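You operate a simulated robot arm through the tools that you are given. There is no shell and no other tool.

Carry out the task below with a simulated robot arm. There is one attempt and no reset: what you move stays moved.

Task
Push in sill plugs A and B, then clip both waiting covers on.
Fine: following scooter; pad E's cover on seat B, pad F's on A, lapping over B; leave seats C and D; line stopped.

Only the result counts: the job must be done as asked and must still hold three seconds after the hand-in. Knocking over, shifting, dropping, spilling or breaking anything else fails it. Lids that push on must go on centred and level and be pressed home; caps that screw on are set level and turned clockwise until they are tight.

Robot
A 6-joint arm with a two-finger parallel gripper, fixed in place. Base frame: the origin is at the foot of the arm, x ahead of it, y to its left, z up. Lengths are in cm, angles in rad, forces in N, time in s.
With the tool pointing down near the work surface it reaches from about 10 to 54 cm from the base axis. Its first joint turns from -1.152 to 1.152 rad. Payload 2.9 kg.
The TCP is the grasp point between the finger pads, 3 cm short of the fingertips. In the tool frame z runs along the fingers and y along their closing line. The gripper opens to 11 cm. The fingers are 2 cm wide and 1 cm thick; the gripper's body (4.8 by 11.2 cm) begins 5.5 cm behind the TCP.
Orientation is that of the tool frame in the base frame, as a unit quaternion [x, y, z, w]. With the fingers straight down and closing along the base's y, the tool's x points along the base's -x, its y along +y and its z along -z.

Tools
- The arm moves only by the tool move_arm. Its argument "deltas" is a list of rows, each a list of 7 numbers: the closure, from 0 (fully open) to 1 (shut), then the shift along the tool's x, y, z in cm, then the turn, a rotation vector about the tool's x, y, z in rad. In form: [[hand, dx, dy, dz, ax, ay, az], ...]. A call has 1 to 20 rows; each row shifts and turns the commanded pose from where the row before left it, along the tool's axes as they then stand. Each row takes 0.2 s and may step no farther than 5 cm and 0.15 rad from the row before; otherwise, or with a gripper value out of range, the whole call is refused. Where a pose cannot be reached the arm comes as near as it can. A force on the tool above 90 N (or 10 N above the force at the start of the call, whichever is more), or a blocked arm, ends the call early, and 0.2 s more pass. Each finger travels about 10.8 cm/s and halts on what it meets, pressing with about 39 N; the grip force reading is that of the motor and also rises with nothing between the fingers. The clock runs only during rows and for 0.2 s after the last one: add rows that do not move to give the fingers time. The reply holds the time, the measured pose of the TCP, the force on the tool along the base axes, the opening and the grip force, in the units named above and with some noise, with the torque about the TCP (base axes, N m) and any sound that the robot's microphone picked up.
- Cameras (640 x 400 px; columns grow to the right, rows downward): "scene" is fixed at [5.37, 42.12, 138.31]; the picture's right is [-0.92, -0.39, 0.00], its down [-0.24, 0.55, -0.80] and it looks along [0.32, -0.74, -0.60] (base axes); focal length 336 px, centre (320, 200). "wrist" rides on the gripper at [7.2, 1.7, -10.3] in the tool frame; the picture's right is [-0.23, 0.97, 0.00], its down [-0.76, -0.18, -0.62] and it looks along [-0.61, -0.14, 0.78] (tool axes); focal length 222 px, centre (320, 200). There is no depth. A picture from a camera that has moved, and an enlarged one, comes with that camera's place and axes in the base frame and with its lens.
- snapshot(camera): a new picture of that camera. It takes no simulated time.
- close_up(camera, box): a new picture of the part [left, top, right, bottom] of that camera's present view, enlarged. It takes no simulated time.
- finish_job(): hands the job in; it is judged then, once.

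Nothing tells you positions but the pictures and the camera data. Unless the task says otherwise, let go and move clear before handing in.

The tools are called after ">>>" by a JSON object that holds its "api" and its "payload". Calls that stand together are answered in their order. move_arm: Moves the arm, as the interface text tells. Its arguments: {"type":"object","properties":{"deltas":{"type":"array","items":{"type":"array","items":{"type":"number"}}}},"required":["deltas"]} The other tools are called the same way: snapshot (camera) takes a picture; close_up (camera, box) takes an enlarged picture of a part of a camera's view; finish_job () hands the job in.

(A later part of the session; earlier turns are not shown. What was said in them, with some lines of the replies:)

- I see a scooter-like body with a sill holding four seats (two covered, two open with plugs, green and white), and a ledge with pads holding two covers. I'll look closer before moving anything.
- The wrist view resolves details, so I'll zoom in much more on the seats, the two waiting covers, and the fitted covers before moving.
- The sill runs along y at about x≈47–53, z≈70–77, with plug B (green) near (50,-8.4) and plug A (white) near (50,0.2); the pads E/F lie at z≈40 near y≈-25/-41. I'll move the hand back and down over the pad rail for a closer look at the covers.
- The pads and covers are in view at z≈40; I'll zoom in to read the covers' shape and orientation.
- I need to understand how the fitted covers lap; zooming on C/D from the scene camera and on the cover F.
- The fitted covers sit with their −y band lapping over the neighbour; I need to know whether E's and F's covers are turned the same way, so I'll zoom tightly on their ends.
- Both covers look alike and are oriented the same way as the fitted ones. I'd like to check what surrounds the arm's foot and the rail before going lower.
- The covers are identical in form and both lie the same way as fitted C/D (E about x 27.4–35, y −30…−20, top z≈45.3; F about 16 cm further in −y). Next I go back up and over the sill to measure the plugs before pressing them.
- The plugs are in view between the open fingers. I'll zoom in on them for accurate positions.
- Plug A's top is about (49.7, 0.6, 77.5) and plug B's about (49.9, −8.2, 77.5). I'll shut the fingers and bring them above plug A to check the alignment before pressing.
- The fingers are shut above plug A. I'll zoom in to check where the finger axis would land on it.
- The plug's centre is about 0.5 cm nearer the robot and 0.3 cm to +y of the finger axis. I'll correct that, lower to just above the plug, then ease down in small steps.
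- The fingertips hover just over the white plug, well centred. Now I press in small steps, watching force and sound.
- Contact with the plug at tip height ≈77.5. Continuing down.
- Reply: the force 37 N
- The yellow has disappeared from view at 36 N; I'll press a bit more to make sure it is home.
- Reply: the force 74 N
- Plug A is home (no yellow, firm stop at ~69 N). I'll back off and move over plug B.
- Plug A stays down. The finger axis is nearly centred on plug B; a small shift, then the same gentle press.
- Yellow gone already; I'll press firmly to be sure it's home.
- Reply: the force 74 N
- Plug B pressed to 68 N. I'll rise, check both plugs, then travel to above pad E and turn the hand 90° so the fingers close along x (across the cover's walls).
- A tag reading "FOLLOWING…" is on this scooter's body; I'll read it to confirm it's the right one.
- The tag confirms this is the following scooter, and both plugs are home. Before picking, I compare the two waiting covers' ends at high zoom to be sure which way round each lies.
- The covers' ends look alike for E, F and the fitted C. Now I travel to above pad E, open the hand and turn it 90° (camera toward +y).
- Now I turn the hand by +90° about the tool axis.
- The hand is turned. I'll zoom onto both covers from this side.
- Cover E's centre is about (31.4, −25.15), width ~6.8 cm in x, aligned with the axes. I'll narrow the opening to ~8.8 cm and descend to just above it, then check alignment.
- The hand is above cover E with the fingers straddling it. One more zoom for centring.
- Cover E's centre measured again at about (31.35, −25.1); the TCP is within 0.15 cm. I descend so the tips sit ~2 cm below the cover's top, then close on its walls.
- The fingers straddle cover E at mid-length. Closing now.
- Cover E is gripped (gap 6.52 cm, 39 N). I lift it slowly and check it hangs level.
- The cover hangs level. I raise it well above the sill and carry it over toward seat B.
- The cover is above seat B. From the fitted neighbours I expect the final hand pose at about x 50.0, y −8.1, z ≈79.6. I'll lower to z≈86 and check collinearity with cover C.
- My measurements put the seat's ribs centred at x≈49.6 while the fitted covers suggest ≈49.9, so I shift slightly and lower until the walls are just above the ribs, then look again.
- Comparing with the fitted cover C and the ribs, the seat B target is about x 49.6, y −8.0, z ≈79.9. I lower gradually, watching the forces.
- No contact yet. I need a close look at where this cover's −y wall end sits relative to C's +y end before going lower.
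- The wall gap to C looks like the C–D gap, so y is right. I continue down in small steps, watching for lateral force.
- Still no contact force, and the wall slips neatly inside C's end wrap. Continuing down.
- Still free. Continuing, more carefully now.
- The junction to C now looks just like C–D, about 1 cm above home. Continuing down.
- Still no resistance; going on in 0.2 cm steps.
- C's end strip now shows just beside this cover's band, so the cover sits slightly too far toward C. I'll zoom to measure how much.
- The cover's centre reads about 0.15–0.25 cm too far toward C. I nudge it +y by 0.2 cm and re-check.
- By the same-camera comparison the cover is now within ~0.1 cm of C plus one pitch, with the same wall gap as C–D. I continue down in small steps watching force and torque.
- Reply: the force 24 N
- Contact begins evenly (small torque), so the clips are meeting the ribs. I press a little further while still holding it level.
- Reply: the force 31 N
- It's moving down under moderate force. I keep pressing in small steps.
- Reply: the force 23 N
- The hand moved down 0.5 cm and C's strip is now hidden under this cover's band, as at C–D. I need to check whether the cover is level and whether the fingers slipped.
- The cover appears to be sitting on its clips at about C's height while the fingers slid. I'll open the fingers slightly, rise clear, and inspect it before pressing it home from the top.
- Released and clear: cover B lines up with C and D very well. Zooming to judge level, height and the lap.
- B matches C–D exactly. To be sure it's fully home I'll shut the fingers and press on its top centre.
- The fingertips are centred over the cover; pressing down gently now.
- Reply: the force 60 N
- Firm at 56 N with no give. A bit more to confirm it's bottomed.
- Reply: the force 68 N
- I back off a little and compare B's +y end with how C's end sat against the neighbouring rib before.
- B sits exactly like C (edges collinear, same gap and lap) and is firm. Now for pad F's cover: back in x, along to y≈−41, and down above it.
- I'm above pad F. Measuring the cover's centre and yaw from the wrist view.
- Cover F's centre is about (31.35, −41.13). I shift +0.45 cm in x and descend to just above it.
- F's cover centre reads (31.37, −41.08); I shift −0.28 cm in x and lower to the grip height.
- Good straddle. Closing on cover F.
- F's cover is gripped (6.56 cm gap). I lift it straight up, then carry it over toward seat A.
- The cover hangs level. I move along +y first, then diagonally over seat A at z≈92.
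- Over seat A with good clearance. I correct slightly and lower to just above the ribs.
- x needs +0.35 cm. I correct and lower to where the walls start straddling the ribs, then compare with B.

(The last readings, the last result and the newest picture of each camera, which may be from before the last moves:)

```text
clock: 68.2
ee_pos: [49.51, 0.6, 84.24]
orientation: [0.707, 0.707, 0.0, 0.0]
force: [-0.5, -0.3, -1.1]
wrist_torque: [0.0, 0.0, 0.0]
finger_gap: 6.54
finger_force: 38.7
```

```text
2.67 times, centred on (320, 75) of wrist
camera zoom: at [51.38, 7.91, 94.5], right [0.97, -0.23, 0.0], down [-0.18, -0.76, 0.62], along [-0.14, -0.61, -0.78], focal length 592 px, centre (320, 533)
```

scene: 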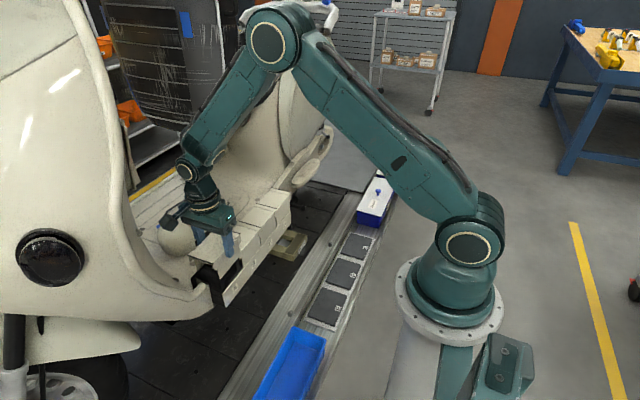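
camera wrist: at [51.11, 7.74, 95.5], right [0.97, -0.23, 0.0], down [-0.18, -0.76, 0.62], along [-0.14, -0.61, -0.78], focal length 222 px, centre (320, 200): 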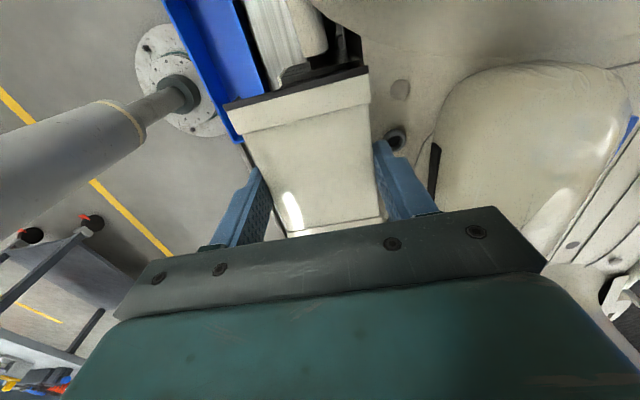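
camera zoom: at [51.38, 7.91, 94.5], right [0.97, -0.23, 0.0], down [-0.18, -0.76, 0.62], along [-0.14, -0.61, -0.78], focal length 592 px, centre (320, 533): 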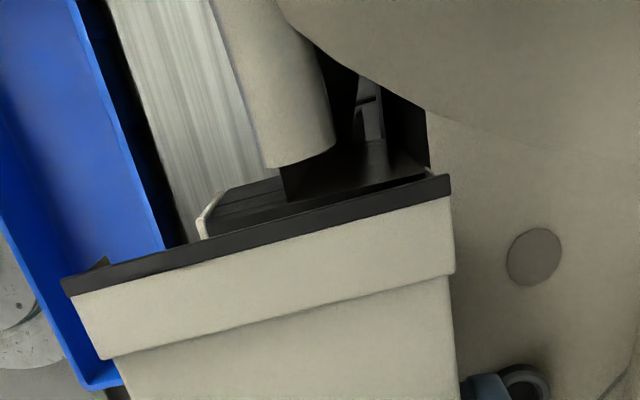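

A's cover centre reads y≈0.71 against a target of 0.69, so it is aligned. Lowering in steps.

>>> {"api": "move_arm", "payload": {"deltas": [[1, 0, 0, 0.4, 0, 0, 0], [1, 0, 0, 0.4, 0, 0, 0], [1, 0, 0, 0.4, 0, 0, 0], [1, 0, 0, 0.3, 0, 0, 0], [1, 0, 0, 0, 0, 0, 0]]}}

>>> {"api": "close_up", "payload": {"camera": "scene", "box": [205, 220, 265, 280]}}

>>> {"api": "close_up", "payload": {"camera": "scene", "box": [235, 235, 265, 257]}}

```text
clock: 69.4
ee_pos: [49.62, 0.69, 82.6]
orientation: [0.707, 0.707, 0.0, 0.0]
force: [-0.4, 0.3, -1.2]
wrist_torque: [-0.03, 0.02, 0.06]
finger_gap: 6.53
finger_force: 38.7
```

```text
6.67 times, centred on (235, 250) of scene
camera zoom: at [5.37, 42.12, 138.31], right [-0.92, -0.39, 0.0], down [-0.24, 0.55, -0.8], along [0.32, -0.74, -0.6], focal length 2239 px, centre (887, -133)
```

zoom: 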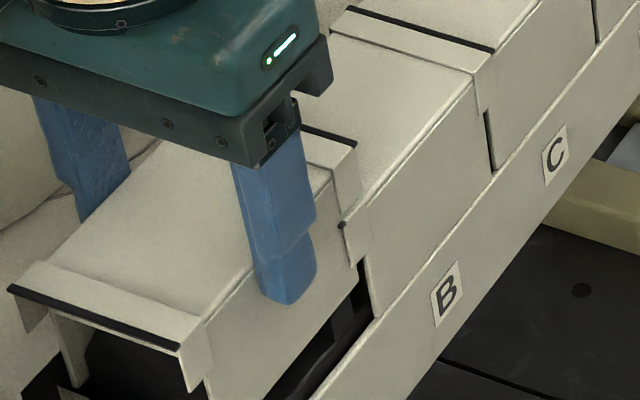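

```text
16.00 times, centred on (250, 246) of scene
camera zoom: at [5.37, 42.12, 138.31], right [-0.92, -0.39, 0.0], down [-0.24, 0.55, -0.8], along [0.32, -0.74, -0.6], focal length 5374 px, centre (1440, -536)
```

zoom: 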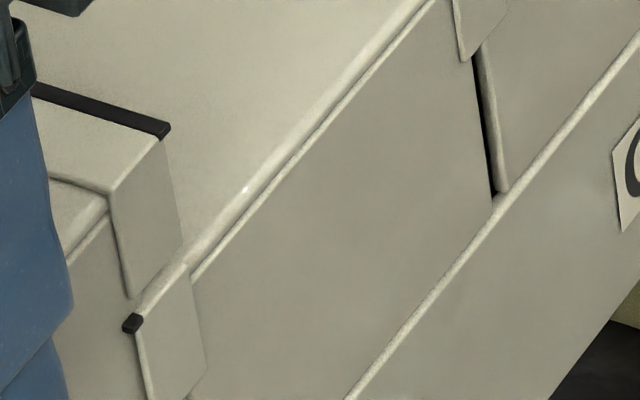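

Same picture as at the B–C joint. Continuing down.

>>> {"api": "move_arm", "payload": {"deltas": [[1, 0, 0, 0.3, 0, 0, 0], [1, 0, 0, 0.3, 0, 0, 0], [1, 0, 0, 0.3, 0, 0, 0], [1, 0, 0, 0.3, 0, 0, 0], [1, 0, 0, 0.3, 0, 0, 0], [1, 0, 0, 0, 0, 0, 0]]}}

>>> {"api": "close_up", "payload": {"camera": "scene", "box": [205, 220, 265, 280]}}

>>> {"api": "close_up", "payload": {"camera": "scene", "box": [235, 235, 265, 257]}}

```text
clock: 70.8
ee_pos: [49.62, 0.62, 81.02]
orientation: [0.707, 0.707, 0.0, 0.0]
force: [-0.2, -0.5, -1.0]
wrist_torque: [0.05, 0.0, -0.02]
finger_gap: 6.55
finger_force: 38.3
```

```text
6.67 times, centred on (235, 250) of scene
camera zoom: at [5.37, 42.12, 138.31], right [-0.92, -0.39, 0.0], down [-0.24, 0.55, -0.8], along [0.32, -0.74, -0.6], focal length 2239 px, centre (887, -133)
```

zoom: 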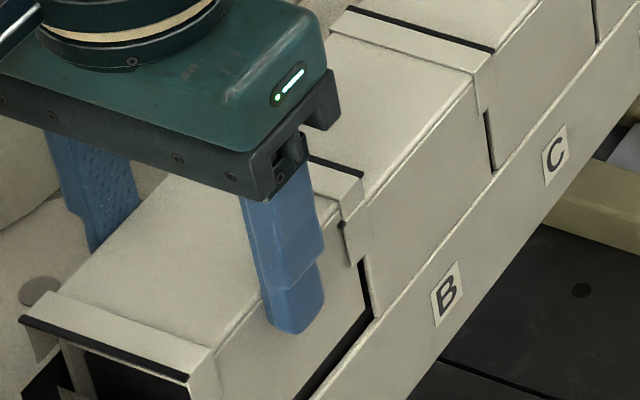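

```text
16.00 times, centred on (250, 246) of scene
camera zoom: at [5.37, 42.12, 138.31], right [-0.92, -0.39, 0.0], down [-0.24, 0.55, -0.8], along [0.32, -0.74, -0.6], focal length 5374 px, centre (1440, -536)
```

zoom: 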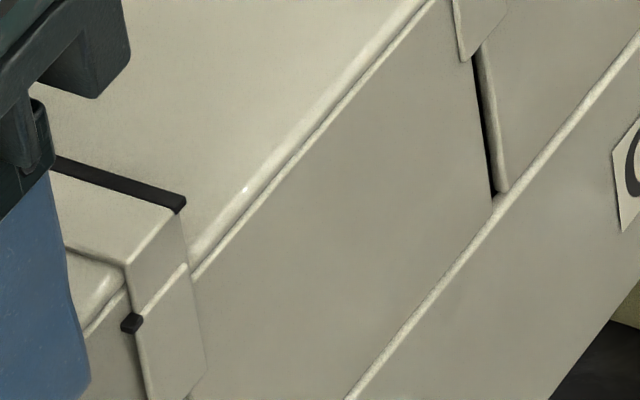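

Now the last centimetre in small steps with force watch.

>>> {"api": "move_arm", "payload": {"deltas": [[1, 0, 0, 0.2, 0, 0, 0], [1, 0, 0, 0.2, 0, 0, 0], [1, 0, 0, 0.2, 0, 0, 0], [1, 0, 0, 0.2, 0, 0, 0], [1, 0, 0, 0, 0, 0, 0]]}}

>>> {"api": "close_up", "payload": {"camera": "scene", "box": [205, 220, 265, 280]}}

>>> {"api": "close_up", "payload": {"camera": "scene", "box": [235, 235, 265, 257]}}

```text
clock: 72.0
ee_pos: [49.52, 0.66, 80.29]
orientation: [0.707, 0.707, 0.0, 0.0]
force: [0.8, -0.5, 0.0]
wrist_torque: [0.01, 0.03, 0.0]
finger_gap: 6.55
finger_force: 39.1
```

```text
6.67 times, centred on (235, 250) of scene
camera zoom: at [5.37, 42.12, 138.31], right [-0.92, -0.39, 0.0], down [-0.24, 0.55, -0.8], along [0.32, -0.74, -0.6], focal length 2239 px, centre (887, -133)
```

zoom: 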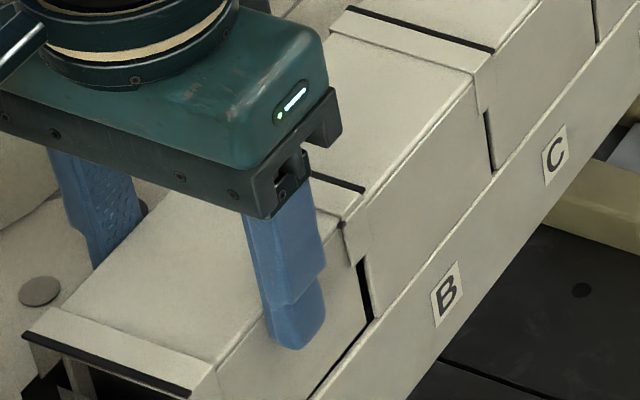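

```text
16.00 times, centred on (250, 246) of scene
camera zoom: at [5.37, 42.12, 138.31], right [-0.92, -0.39, 0.0], down [-0.24, 0.55, -0.8], along [0.32, -0.74, -0.6], focal length 5374 px, centre (1440, -536)
```

zoom: 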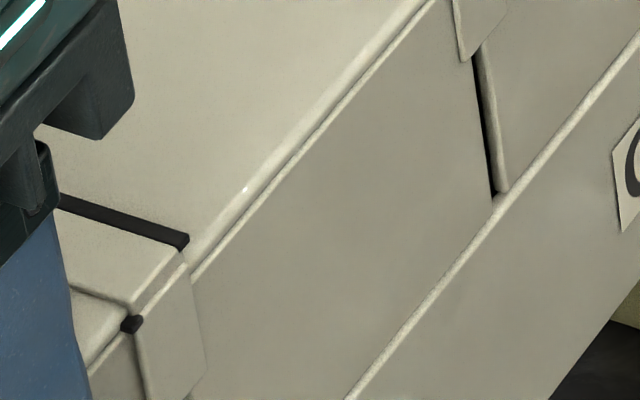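

Nearly at the clips. Checking the wall gap A–B against B–C before pressing.

>>> {"api": "close_up", "payload": {"camera": "scene", "box": [245, 242, 275, 264]}}

>>> {"api": "close_up", "payload": {"camera": "scene", "box": [260, 225, 290, 247]}}

```text
16.00 times, centred on (260, 253) of scene
camera zoom: at [5.37, 42.12, 138.31], right [-0.92, -0.39, 0.0], down [-0.24, 0.55, -0.8], along [0.32, -0.74, -0.6], focal length 5374 px, centre (1280, -648)
```

zoom: 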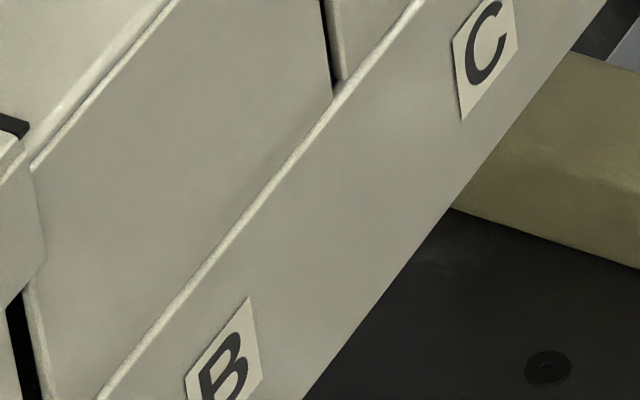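

```text
16.00 times, centred on (275, 236) of scene
camera zoom: at [5.37, 42.12, 138.31], right [-0.92, -0.39, 0.0], down [-0.24, 0.55, -0.8], along [0.32, -0.74, -0.6], focal length 5374 px, centre (1040, -376)
```

zoom: 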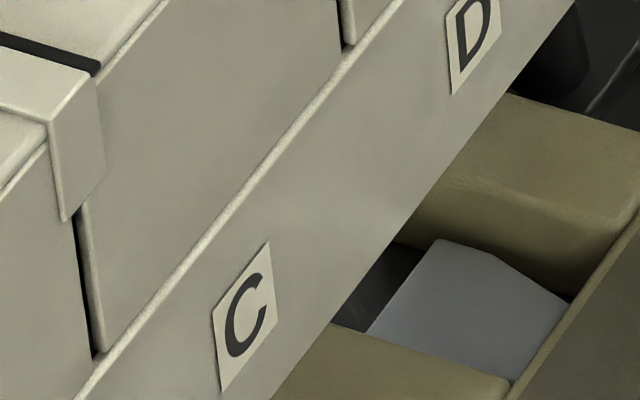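

A–B's gap is about 0.25 cm wider than B–C's, so I shift A's cover −y by 0.2 cm, then re-check.

>>> {"api": "move_arm", "payload": {"deltas": [[1, -0.1, 0, 0, 0, 0, 0], [1, -0.1, 0, 0, 0, 0, 0], [1, 0, 0, 0, 0, 0, 0]]}}

>>> {"api": "close_up", "payload": {"camera": "scene", "box": [235, 242, 265, 264]}}

>>> {"api": "close_up", "payload": {"camera": "scene", "box": [205, 220, 265, 280]}}

```text
clock: 72.8
ee_pos: [49.58, 0.49, 80.37]
orientation: [0.707, 0.707, 0.0, 0.0]
force: [-0.3, -0.7, -0.7]
wrist_torque: [-0.02, -0.02, -0.02]
finger_gap: 6.57
finger_force: 39.6
```

```text
16.00 times, centred on (250, 253) of scene
camera zoom: at [5.37, 42.12, 138.31], right [-0.92, -0.39, 0.0], down [-0.24, 0.55, -0.8], along [0.32, -0.74, -0.6], focal length 5374 px, centre (1440, -648)
```

zoom: 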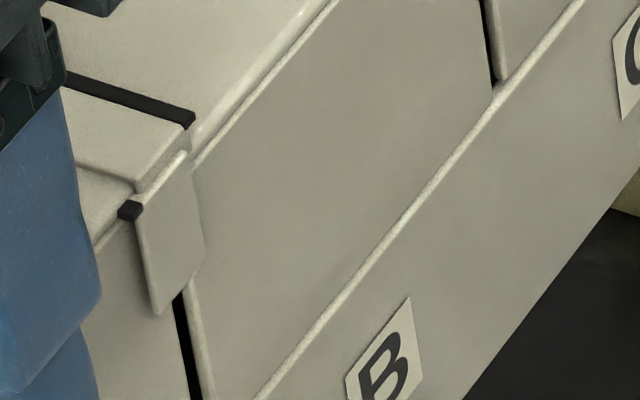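

```text
6.67 times, centred on (235, 250) of scene
camera zoom: at [5.37, 42.12, 138.31], right [-0.92, -0.39, 0.0], down [-0.24, 0.55, -0.8], along [0.32, -0.74, -0.6], focal length 2239 px, centre (887, -133)
```

zoom: 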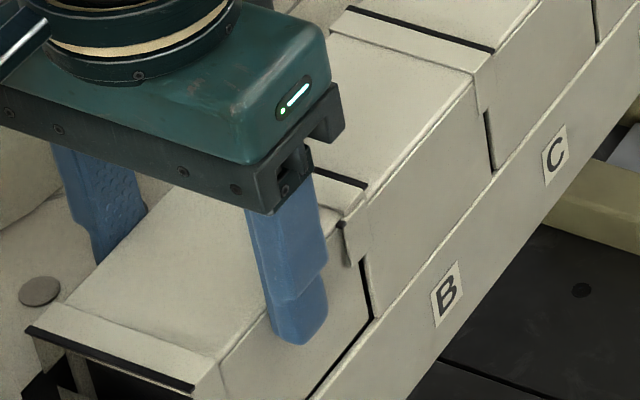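

The gap now matches. Pressing down in small steps, still holding.

>>> {"api": "move_arm", "payload": {"deltas": [[1, 0, 0, 0.15, 0, 0, 0], [1, 0, 0, 0.15, 0, 0, 0], [1, 0, 0, 0.15, 0, 0, 0], [1, 0, 0, 0, 0, 0, 0]]}}

>>> {"api": "close_up", "payload": {"camera": "scene", "box": [235, 235, 265, 257]}}

```text
clock: 73.8
ee_pos: [49.62, 0.53, 80.04]
orientation: [0.707, 0.707, 0.0, 0.0]
force: [-0.8, -0.4, -1.1]
wrist_torque: [-0.01, 0.01, -0.02]
finger_gap: 6.54
finger_force: 38.7
```

```text
16.00 times, centred on (250, 246) of scene
camera zoom: at [5.37, 42.12, 138.31], right [-0.92, -0.39, 0.0], down [-0.24, 0.55, -0.8], along [0.32, -0.74, -0.6], focal length 5374 px, centre (1440, -536)
```

zoom: 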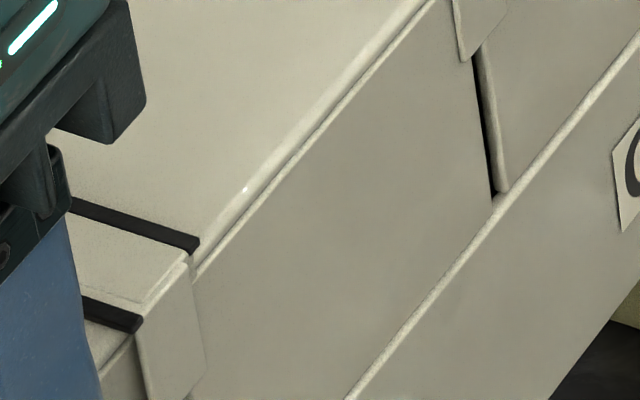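

No contact yet (this cover sits ~0.4 cm higher in the grip). Continuing.

>>> {"api": "move_arm", "payload": {"deltas": [[1, 0, 0, 0.15, 0, 0, 0], [1, 0, 0, 0.15, 0, 0, 0], [1, 0, 0, 0, 0, 0, 0]]}}

>>> {"api": "close_up", "payload": {"camera": "scene", "box": [235, 235, 265, 257]}}

```text
clock: 74.6
ee_pos: [49.72, 0.48, 79.85]
orientation: [0.707, 0.707, 0.001, 0.001]
force: [-8.8, -2.4, 29.2]
wrist_torque: [-0.05, 0.28, 0.1]
finger_gap: 6.53
finger_force: 38.9
```

```text
16.00 times, centred on (250, 246) of scene
camera zoom: at [5.31, 42.12, 138.31], right [-0.92, -0.39, 0.0], down [-0.24, 0.55, -0.8], along [0.32, -0.74, -0.6], focal length 5374 px, centre (1440, -536)
```

zoom: 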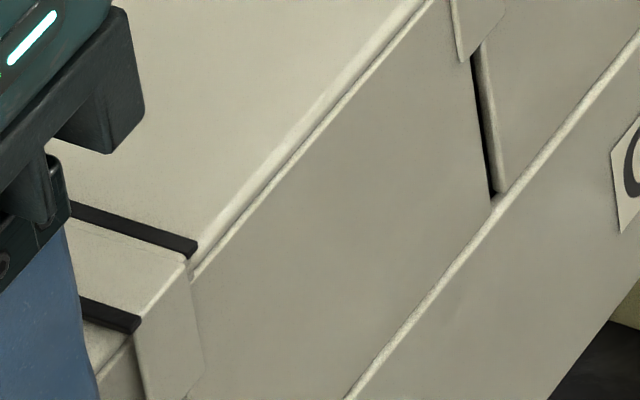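

The clips have met the ribs evenly (29 N). Pressing on as with B.

>>> {"api": "move_arm", "payload": {"deltas": [[1, 0, 0, 0.12, 0, 0, 0], [1, 0, 0, 0.12, 0, 0, 0], [1, 0, 0, 0, 0, 0, 0]]}}

>>> {"api": "close_up", "payload": {"camera": "scene", "box": [235, 235, 265, 257]}}

```text
clock: 75.4
ee_pos: [49.76, 0.44, 79.61]
orientation: [0.707, 0.707, 0.002, 0.001]
force: [-2.6, -2.6, 28.0]
wrist_torque: [-0.07, 0.21, 0.05]
finger_gap: 6.59
finger_force: 38.9
```

```text
16.00 times, centred on (250, 246) of scene
camera zoom: at [5.32, 42.12, 138.31], right [-0.92, -0.39, 0.0], down [-0.24, 0.55, -0.8], along [0.32, -0.74, -0.6], focal length 5374 px, centre (1440, -536)
```

zoom: 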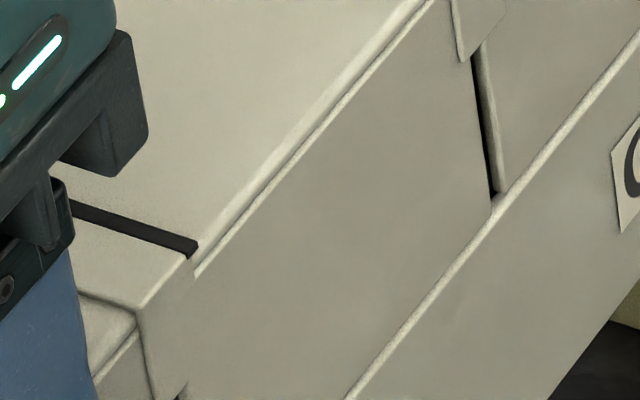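

The lap closed over B's end. I release slightly, rise clear and inspect before the final press.

>>> {"api": "move_arm", "payload": {"deltas": [[0.33, 0, 0, 0, 0, 0, 0], [0.33, 0, 0, 0, 0, 0, 0], [0.33, 0, 0, -0.5, 0, 0, 0], [0.33, 0, 0, -1, 0, 0, 0], [0.3, 0, 0, -2, 0, 0, 0], [0.3, 0, 0, -4, 0, 0, 0], [0.3, 0, 0, -4, 0, 0, 0], [0.3, 0, 0, 0, 0, 0, 0]]}}

>>> {"api": "close_up", "payload": {"camera": "scene", "box": [195, 205, 285, 285]}}

>>> {"api": "close_up", "payload": {"camera": "scene", "box": [235, 235, 265, 257]}}

>>> {"api": "close_up", "payload": {"camera": "scene", "box": [205, 255, 245, 285]}}

```text
clock: 77.2
ee_pos: [49.83, 0.45, 90.94]
orientation: [0.707, 0.707, 0.001, -0.001]
force: [1.3, -0.1, -0.7]
wrist_torque: [-0.01, -0.01, 0.01]
finger_gap: 7.71
finger_force: 0.1
```

```text
5.00 times, centred on (240, 245) of scene
camera zoom: at [5.37, 42.12, 138.31], right [-0.92, -0.39, 0.0], down [-0.24, 0.55, -0.8], along [0.32, -0.74, -0.6], focal length 1679 px, centre (720, -25)
```

zoom: 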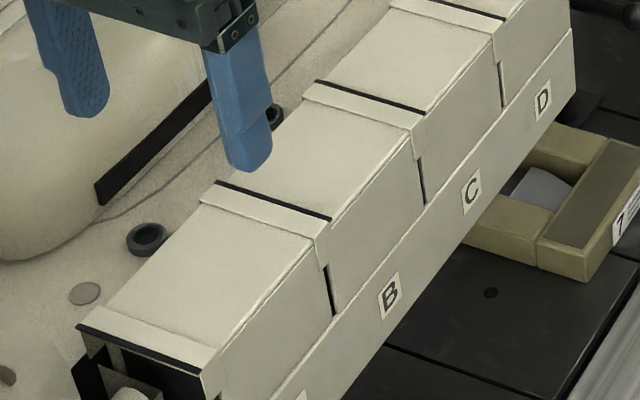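

```text
16.00 times, centred on (250, 246) of scene
camera zoom: at [5.37, 42.12, 138.31], right [-0.92, -0.39, 0.0], down [-0.24, 0.55, -0.8], along [0.32, -0.74, -0.6], focal length 5374 px, centre (1440, -536)
```

zoom: 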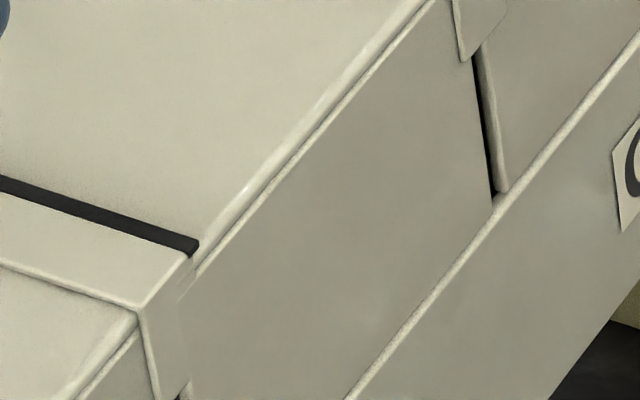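

```text
13.33 times, centred on (225, 270) of scene
camera zoom: at [5.37, 42.12, 138.31], right [-0.92, -0.39, 0.0], down [-0.24, 0.55, -0.8], along [0.32, -0.74, -0.6], focal length 4478 px, centre (1587, -733)
```

zoom: 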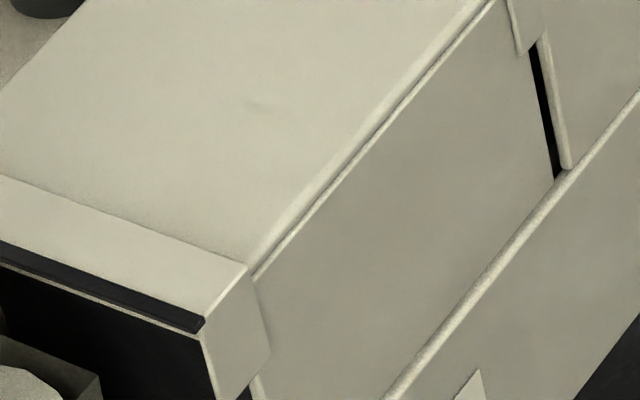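

A lines up with B, C and D and is level. Now the final press on A's top centre with shut fingers.

>>> {"api": "move_arm", "payload": {"deltas": [[1, 0.1, -0.1, 0, 0, 0, 0], [1, 0, 0, 0, 0, 0, 0], [1, 0, 0, 2, 0, 0, 0], [1, 0, 0, 2, 0, 0, 0], [1, 0, 0, 2, 0, 0, 0], [1, 0, 0, 2, 0, 0, 0], [1, 0, 0, 0, 0, 0, 0], [1, 0, 0, 0, 0, 0, 0]]}}

>>> {"api": "close_up", "payload": {"camera": "scene", "box": [195, 205, 285, 285]}}

>>> {"api": "close_up", "payload": {"camera": "wrist", "box": [220, 30, 420, 230]}}

```text
clock: 79.0
ee_pos: [49.67, 0.87, 82.91]
orientation: [0.708, 0.707, 0.0, 0.0]
force: [0.0, 0.3, 1.1]
wrist_torque: [-0.01, 0.0, 0.01]
finger_gap: 0.0
finger_force: 37.9
```

```text
5.00 times, centred on (240, 245) of scene
camera zoom: at [5.37, 42.12, 138.31], right [-0.92, -0.39, 0.0], down [-0.24, 0.55, -0.8], along [0.32, -0.74, -0.6], focal length 1679 px, centre (720, -25)
```

zoom: 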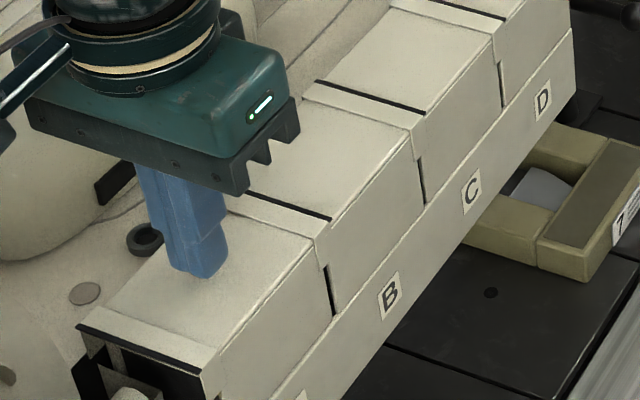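

```text
2.00 times, centred on (320, 130) of wrist
camera zoom: at [51.53, 8.02, 93.28], right [0.97, -0.23, 0.0], down [-0.18, -0.76, 0.62], along [-0.14, -0.61, -0.78], focal length 444 px, centre (320, 340)
```

zoom: 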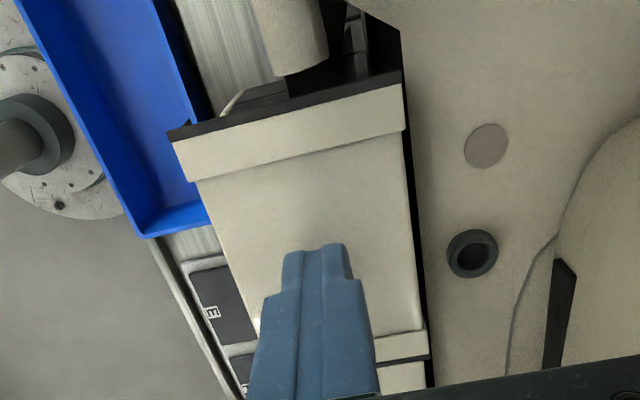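

Centred (small shift needed). Pressing.

>>> {"api": "move_arm", "payload": {"deltas": [[1, -0.2, 0, 0, 0, 0, 0], [1, 0, 0, 0.25, 0, 0, 0], [1, 0, 0, 0.25, 0, 0, 0], [1, 0, 0, 0.25, 0, 0, 0], [1, 0, 0, 0, 0, 0, 0]]}}

```text
clock: 80.2
ee_pos: [49.54, 0.45, 82.24]
orientation: [0.707, 0.707, 0.0, 0.0]
force: [-2.4, 0.0, 14.8]
wrist_torque: [0.02, 0.08, -0.02]
finger_gap: 0.0
finger_force: 37.5
```

>>> {"api": "move_arm", "payload": {"deltas": [[1, 0, 0, 0.15, 0, 0, 0], [1, 0, 0, 0.15, 0, 0, 0], [1, 0, 0, 0.1, 0, 0, 0], [1, 0, 0, 0, 0, 0, 0]]}}

>>> {"api": "close_up", "payload": {"camera": "scene", "box": [195, 205, 285, 285]}}

```text
clock: 81.2
ee_pos: [49.67, 0.42, 82.23]
orientation: [0.706, 0.708, 0.002, 0.002]
force: [-24.0, 3.3, 68.8]
wrist_torque: [0.1, 0.74, -0.05]
finger_gap: 0.0
finger_force: 38.3
```

```text
5.00 times, centred on (240, 245) of scene
camera zoom: at [5.21, 42.13, 138.31], right [-0.92, -0.39, 0.0], down [-0.23, 0.55, -0.8], along [0.32, -0.74, -0.6], focal length 1679 px, centre (720, -25)
```

zoom: 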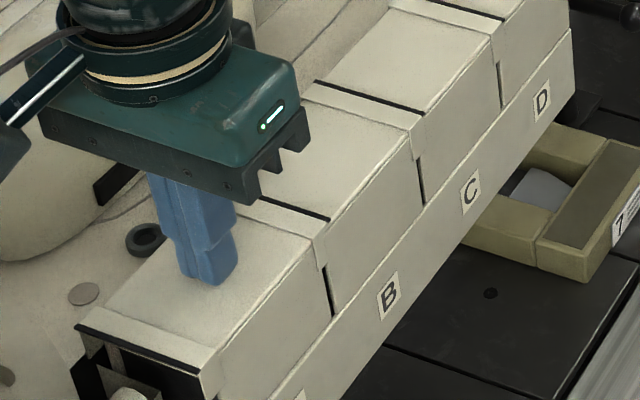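

A is firm at 69 N at the same height as B. I back off, rise and move clear, then inspect everything.

>>> {"api": "move_arm", "payload": {"deltas": [[1, 0, 0, -0.5, 0, 0, 0], [1, 0, 0, -2, 0, 0, 0], [1, 0, 0, -4, 0, 0, 0], [1, 0, 0, -4, 0, 0, 0], [1, 0, 0, -4, 0, 0, 0], [1, -2, -4, -1, 0, 0, 0], [1, -2, -4, -1, 0, 0, 0], [1, -2, -4, -1, 0, 0, 0], [1, -2, -4, -1, 0, 0, 0], [1, 0, 0, 0, 0, 0, 0], [1, 0, 0, 0, 0, 0, 0]]}}

>>> {"api": "snapshot", "payload": {"camera": "scene"}}

>>> {"api": "close_up", "payload": {"camera": "scene", "box": [190, 190, 300, 290]}}

>>> {"api": "close_up", "payload": {"camera": "scene", "box": [235, 235, 265, 257]}}

>>> {"api": "close_up", "payload": {"camera": "scene", "box": [250, 218, 280, 240]}}

>>> {"api": "close_up", "payload": {"camera": "scene", "box": [205, 262, 245, 290]}}

```text
clock: 83.6
ee_pos: [33.2, -7.44, 100.19]
orientation: [0.708, 0.707, 0.0, 0.0]
force: [-0.5, -0.1, 0.4]
wrist_torque: [-0.01, 0.02, -0.02]
finger_gap: 0.0
finger_force: 37.2
```

```text
taken
```

scene: 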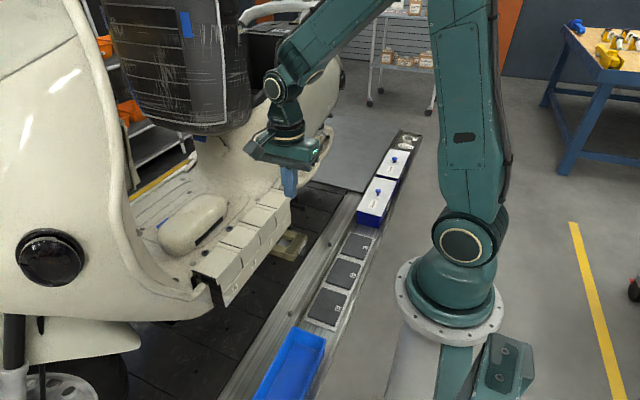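

```text
4.00 times, centred on (245, 240) of scene
camera zoom: at [5.37, 42.12, 138.31], right [-0.92, -0.39, 0.0], down [-0.24, 0.55, -0.8], along [0.32, -0.74, -0.6], focal length 1344 px, centre (620, 40)
```

zoom: 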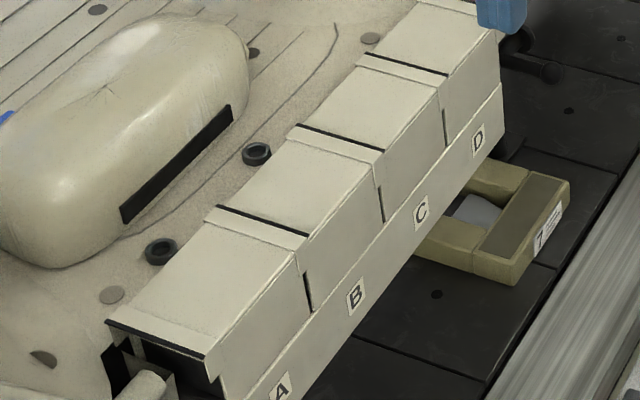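

```text
16.00 times, centred on (250, 246) of scene
camera zoom: at [5.37, 42.12, 138.31], right [-0.92, -0.39, 0.0], down [-0.24, 0.55, -0.8], along [0.32, -0.74, -0.6], focal length 5374 px, centre (1440, -536)
```

zoom: 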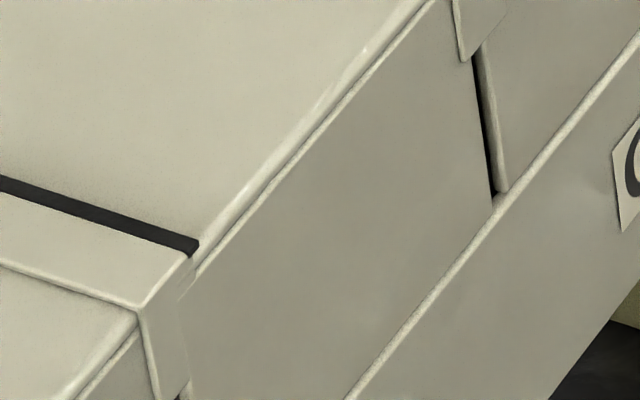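

```text
16.00 times, centred on (265, 229) of scene
camera zoom: at [5.37, 42.12, 138.31], right [-0.92, -0.39, 0.0], down [-0.24, 0.55, -0.8], along [0.32, -0.74, -0.6], focal length 5374 px, centre (1200, -264)
```

zoom: 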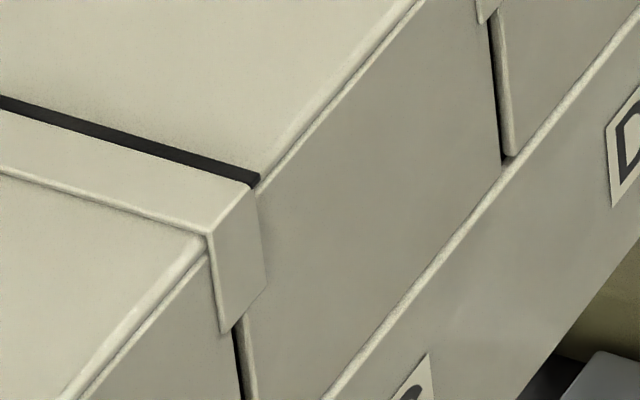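

```text
14.29 times, centred on (225, 276) of scene
camera zoom: at [5.37, 42.12, 138.31], right [-0.92, -0.39, 0.0], down [-0.24, 0.55, -0.8], along [0.32, -0.74, -0.6], focal length 4798 px, centre (1677, -886)
```

zoom: 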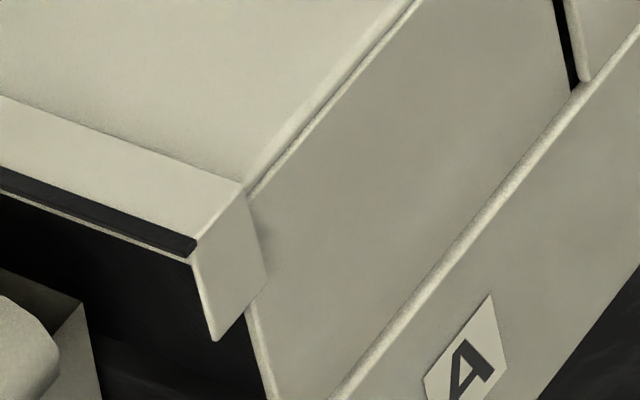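

Everything looks in line. To double-check level and height from the front, I turn the hand back and view the sill with the wrist camera.

>>> {"api": "move_arm", "payload": {"deltas": [[0.5, 0, 0, 0, 0, 0, -0.1428], [0, 0, 0, 0, 0, 0, -0.1428], [0, 0, 0, 0, 0, 0, -0.1428], [0, 0, 0, 0, 0, 0, -0.1428], [0, 0, 0, 0, 0, 0, -0.1428], [0, 0, 0, 0, 0, 0, -0.1428], [0, 0, 0, 0, 0, 0, -0.1428], [0, 0, 0, 0, 0, 0, -0.1428], [0, 0, 0, 0, 0, 0, -0.1428], [0, 0, 0, 0, 0, 0, -0.1428], [0, 0, 0, 0, 0, 0, -0.1428], [0, 0, 0, 0, 0, 0, 0]]}}

>>> {"api": "snapshot", "payload": {"camera": "wrist"}}

```text
clock: 86.2
ee_pos: [33.58, -7.56, 100.26]
orientation: [-0.001, 1.0, 0.0, 0.001]
force: [-0.7, 0.4, 0.4]
wrist_torque: [0.02, -0.02, -0.01]
finger_gap: 10.99
finger_force: 0.1
```

```text
taken
camera wrist: at [26.38, -6.03, 110.53], right [0.23, 0.97, 0.0], down [0.76, -0.18, 0.62], along [0.61, -0.14, -0.78], focal length 222 px, centre (320, 200)
```

wrist: 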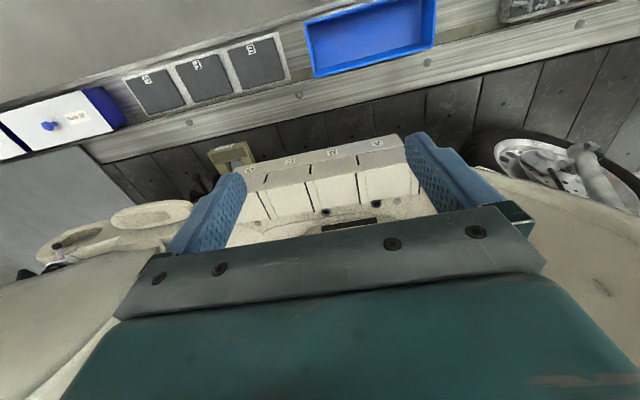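

>>> {"api": "close_up", "payload": {"camera": "wrist", "box": [235, 125, 425, 235]}}

>>> {"api": "close_up", "payload": {"camera": "wrist", "box": [330, 130, 420, 210]}}

>>> {"api": "close_up", "payload": {"camera": "wrist", "box": [250, 140, 340, 220]}}

```text
3.37 times, centred on (330, 180) of wrist
camera zoom: at [26.38, -6.03, 110.53], right [0.23, 0.97, 0.0], down [0.76, -0.18, 0.62], along [0.61, -0.14, -0.78], focal length 748 px, centre (286, 267)
```

zoom: 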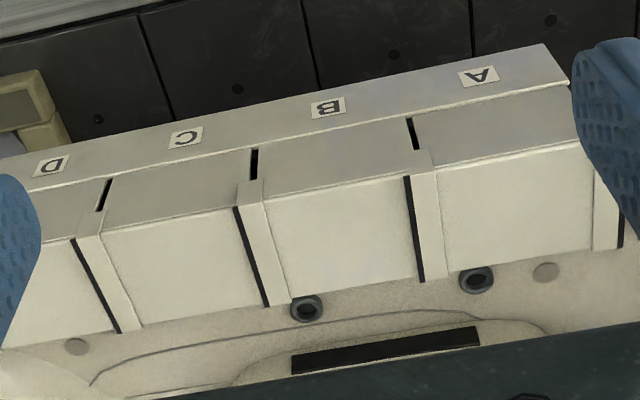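

```text
5.00 times, centred on (375, 170) of wrist
camera zoom: at [26.38, -6.03, 110.53], right [0.23, 0.97, 0.0], down [0.76, -0.18, 0.62], along [0.61, -0.14, -0.78], focal length 1111 px, centre (45, 350)
```

zoom: 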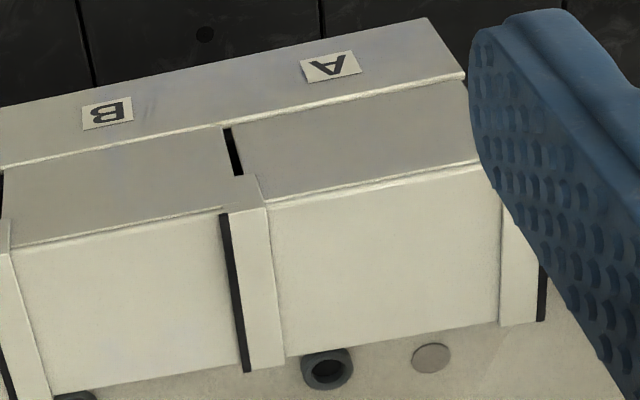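

```text
5.00 times, centred on (295, 180) of wrist
camera zoom: at [26.38, -6.03, 110.53], right [0.23, 0.97, 0.0], down [0.76, -0.18, 0.62], along [0.61, -0.14, -0.78], focal length 1111 px, centre (445, 300)
```

zoom: 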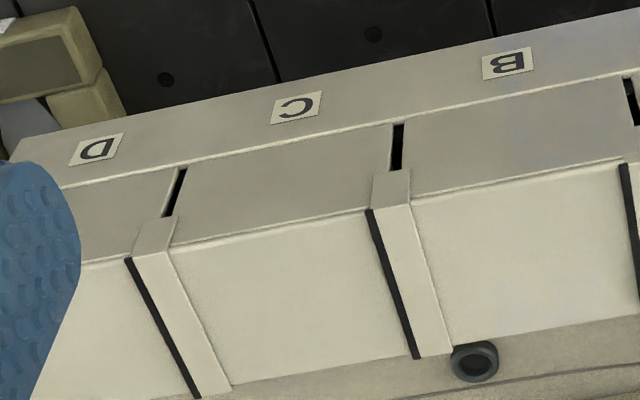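

All four covers look alike from the front. I'll zoom on the front faces to compare heights above the strip quantitatively.

>>> {"api": "close_up", "payload": {"camera": "wrist", "box": [370, 135, 400, 175]}}

>>> {"api": "close_up", "payload": {"camera": "wrist", "box": [320, 145, 350, 185]}}

>>> {"api": "close_up", "payload": {"camera": "wrist", "box": [275, 150, 305, 190]}}

>>> {"api": "close_up", "payload": {"camera": "wrist", "box": [355, 145, 395, 195]}}

>>> {"api": "close_up", "payload": {"camera": "wrist", "box": [305, 155, 345, 205]}}

```text
10.00 times, centred on (385, 155) of wrist
camera zoom: at [26.38, -6.03, 110.53], right [0.23, 0.97, 0.0], down [0.76, -0.18, 0.62], along [0.61, -0.14, -0.78], focal length 2221 px, centre (-330, 650)
```

zoom: 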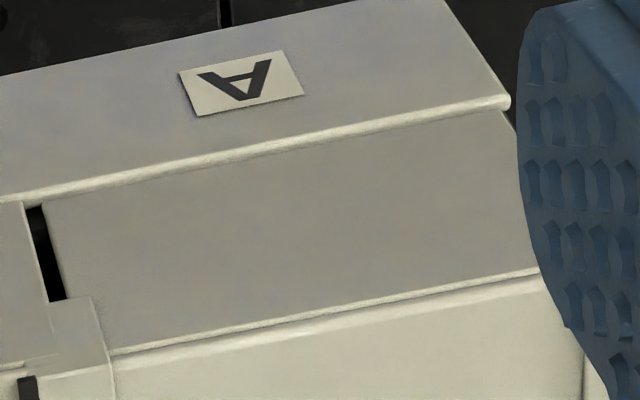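

```text
10.00 times, centred on (335, 165) of wrist
camera zoom: at [26.38, -6.03, 110.53], right [0.23, 0.97, 0.0], down [0.76, -0.18, 0.62], along [0.61, -0.14, -0.78], focal length 2221 px, centre (170, 550)
```

zoom: 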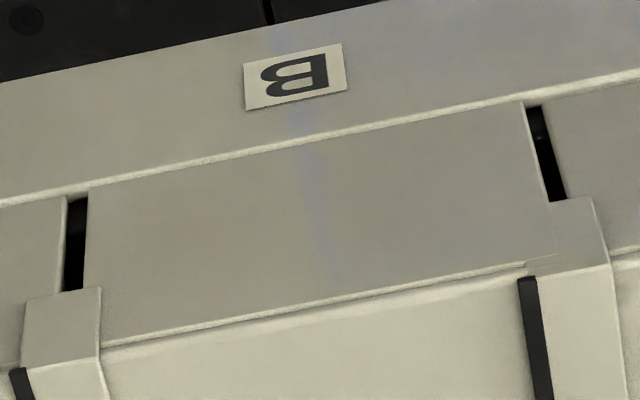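

```text
10.00 times, centred on (290, 170) of wrist
camera zoom: at [26.38, -6.03, 110.53], right [0.23, 0.97, 0.0], down [0.76, -0.18, 0.62], along [0.61, -0.14, -0.78], focal length 2221 px, centre (620, 500)
```

zoom: 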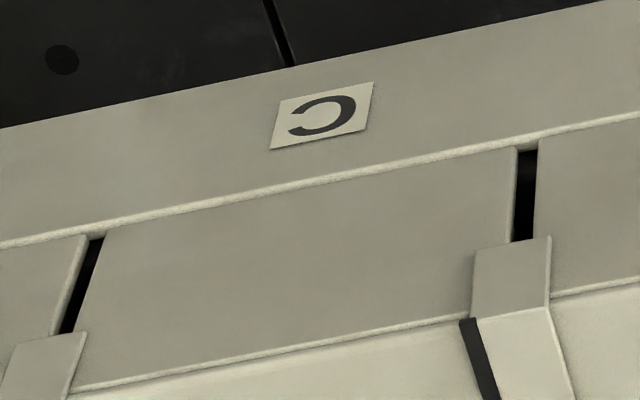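

```text
8.00 times, centred on (375, 170) of wrist
camera zoom: at [26.38, -6.03, 110.53], right [0.23, 0.97, 0.0], down [0.76, -0.18, 0.62], along [0.61, -0.14, -0.78], focal length 1777 px, centre (-120, 440)
```

zoom: 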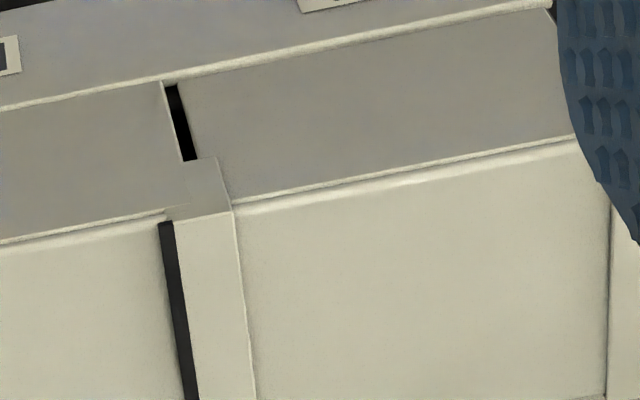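

```text
8.00 times, centred on (325, 180) of wrist
camera zoom: at [26.38, -6.03, 110.53], right [0.23, 0.97, 0.0], down [0.76, -0.18, 0.62], along [0.61, -0.14, -0.78], focal length 1777 px, centre (280, 360)
```

zoom: 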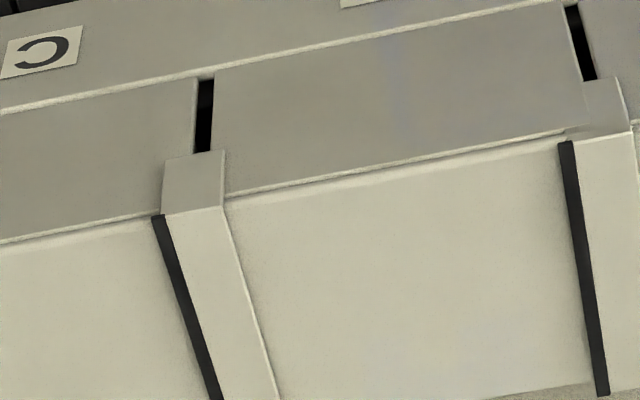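

All four covers stand at the same height with equal gaps; A's band laps over B, B's over C, and nothing else has moved. One last look after a pause before handing in.

>>> {"api": "move_arm", "payload": {"deltas": [[0, 1.5, 0, -1, 0, 0, 0], [0, 1.5, 0, -1, 0, 0, 0], [0, 0, 0, 0, 0, 0, 0], [0, 0, 0, 0, 0, 0, 0], [0, 0, 0, 0, 0, 0, 0], [0, 0, 0, 0, 0, 0, 0], [0, 0, 0, 0, 0, 0, 0], [0, 0, 0, 0, 0, 0, 0]]}}

>>> {"api": "close_up", "payload": {"camera": "scene", "box": [190, 190, 300, 290]}}

>>> {"api": "snapshot", "payload": {"camera": "scene"}}

```text
clock: 88.0
ee_pos: [30.54, -7.47, 102.01]
orientation: [0.001, 1.0, 0.001, 0.0]
force: [-0.8, -0.7, 0.3]
wrist_torque: [0.02, 0.0, -0.01]
finger_gap: 11.03
finger_force: 0.0
```

```text
4.00 times, centred on (245, 240) of scene
camera zoom: at [5.37, 42.12, 138.31], right [-0.92, -0.39, 0.0], down [-0.24, 0.55, -0.8], along [0.32, -0.74, -0.6], focal length 1344 px, centre (620, 40)
```

zoom: 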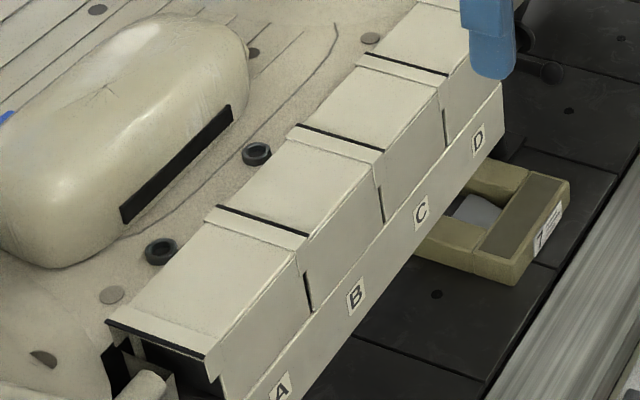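

```text
taken
```

scene: 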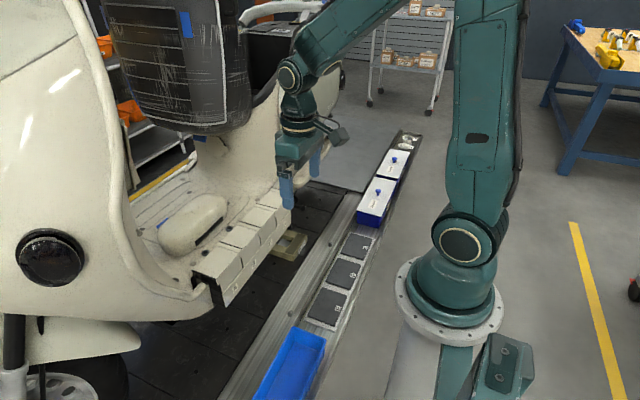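

Both plugs are in, and both covers sit level and firm, with A lapping over B and B over C. The hand is open and clear, so I'm handing in.

>>> {"api": "finish_job", "payload": {}}

```text
The job is handed in.
```

The job is handed in. Plugs A and B are pushed in and both covers are on. Pad E's cover is on seat B and pad F's is on seat A, lapping over B.

- **Plugs:** I pressed each one to about 69 N against a firm stop. The yellow is no longer visible on either.
- **Covers:** After placing them I pressed each on top, about 64 N on B and 69 N on A, and neither gave. They are at the same height and in line with C and D, with similar gaps. B also laps over C, just as C laps over D. The microphone reported no click, so I judged "home" from the force, height and alignment.
- **A's position:** It sits about 0.2 cm further from the robot than B. I left it, because nudging it risked unclipping the cover.
- **Everything else:** I didn't touch C or D, and saw nothing else move. The line stayed stopped, and a tag on the scooter reads "FOLLOWING".
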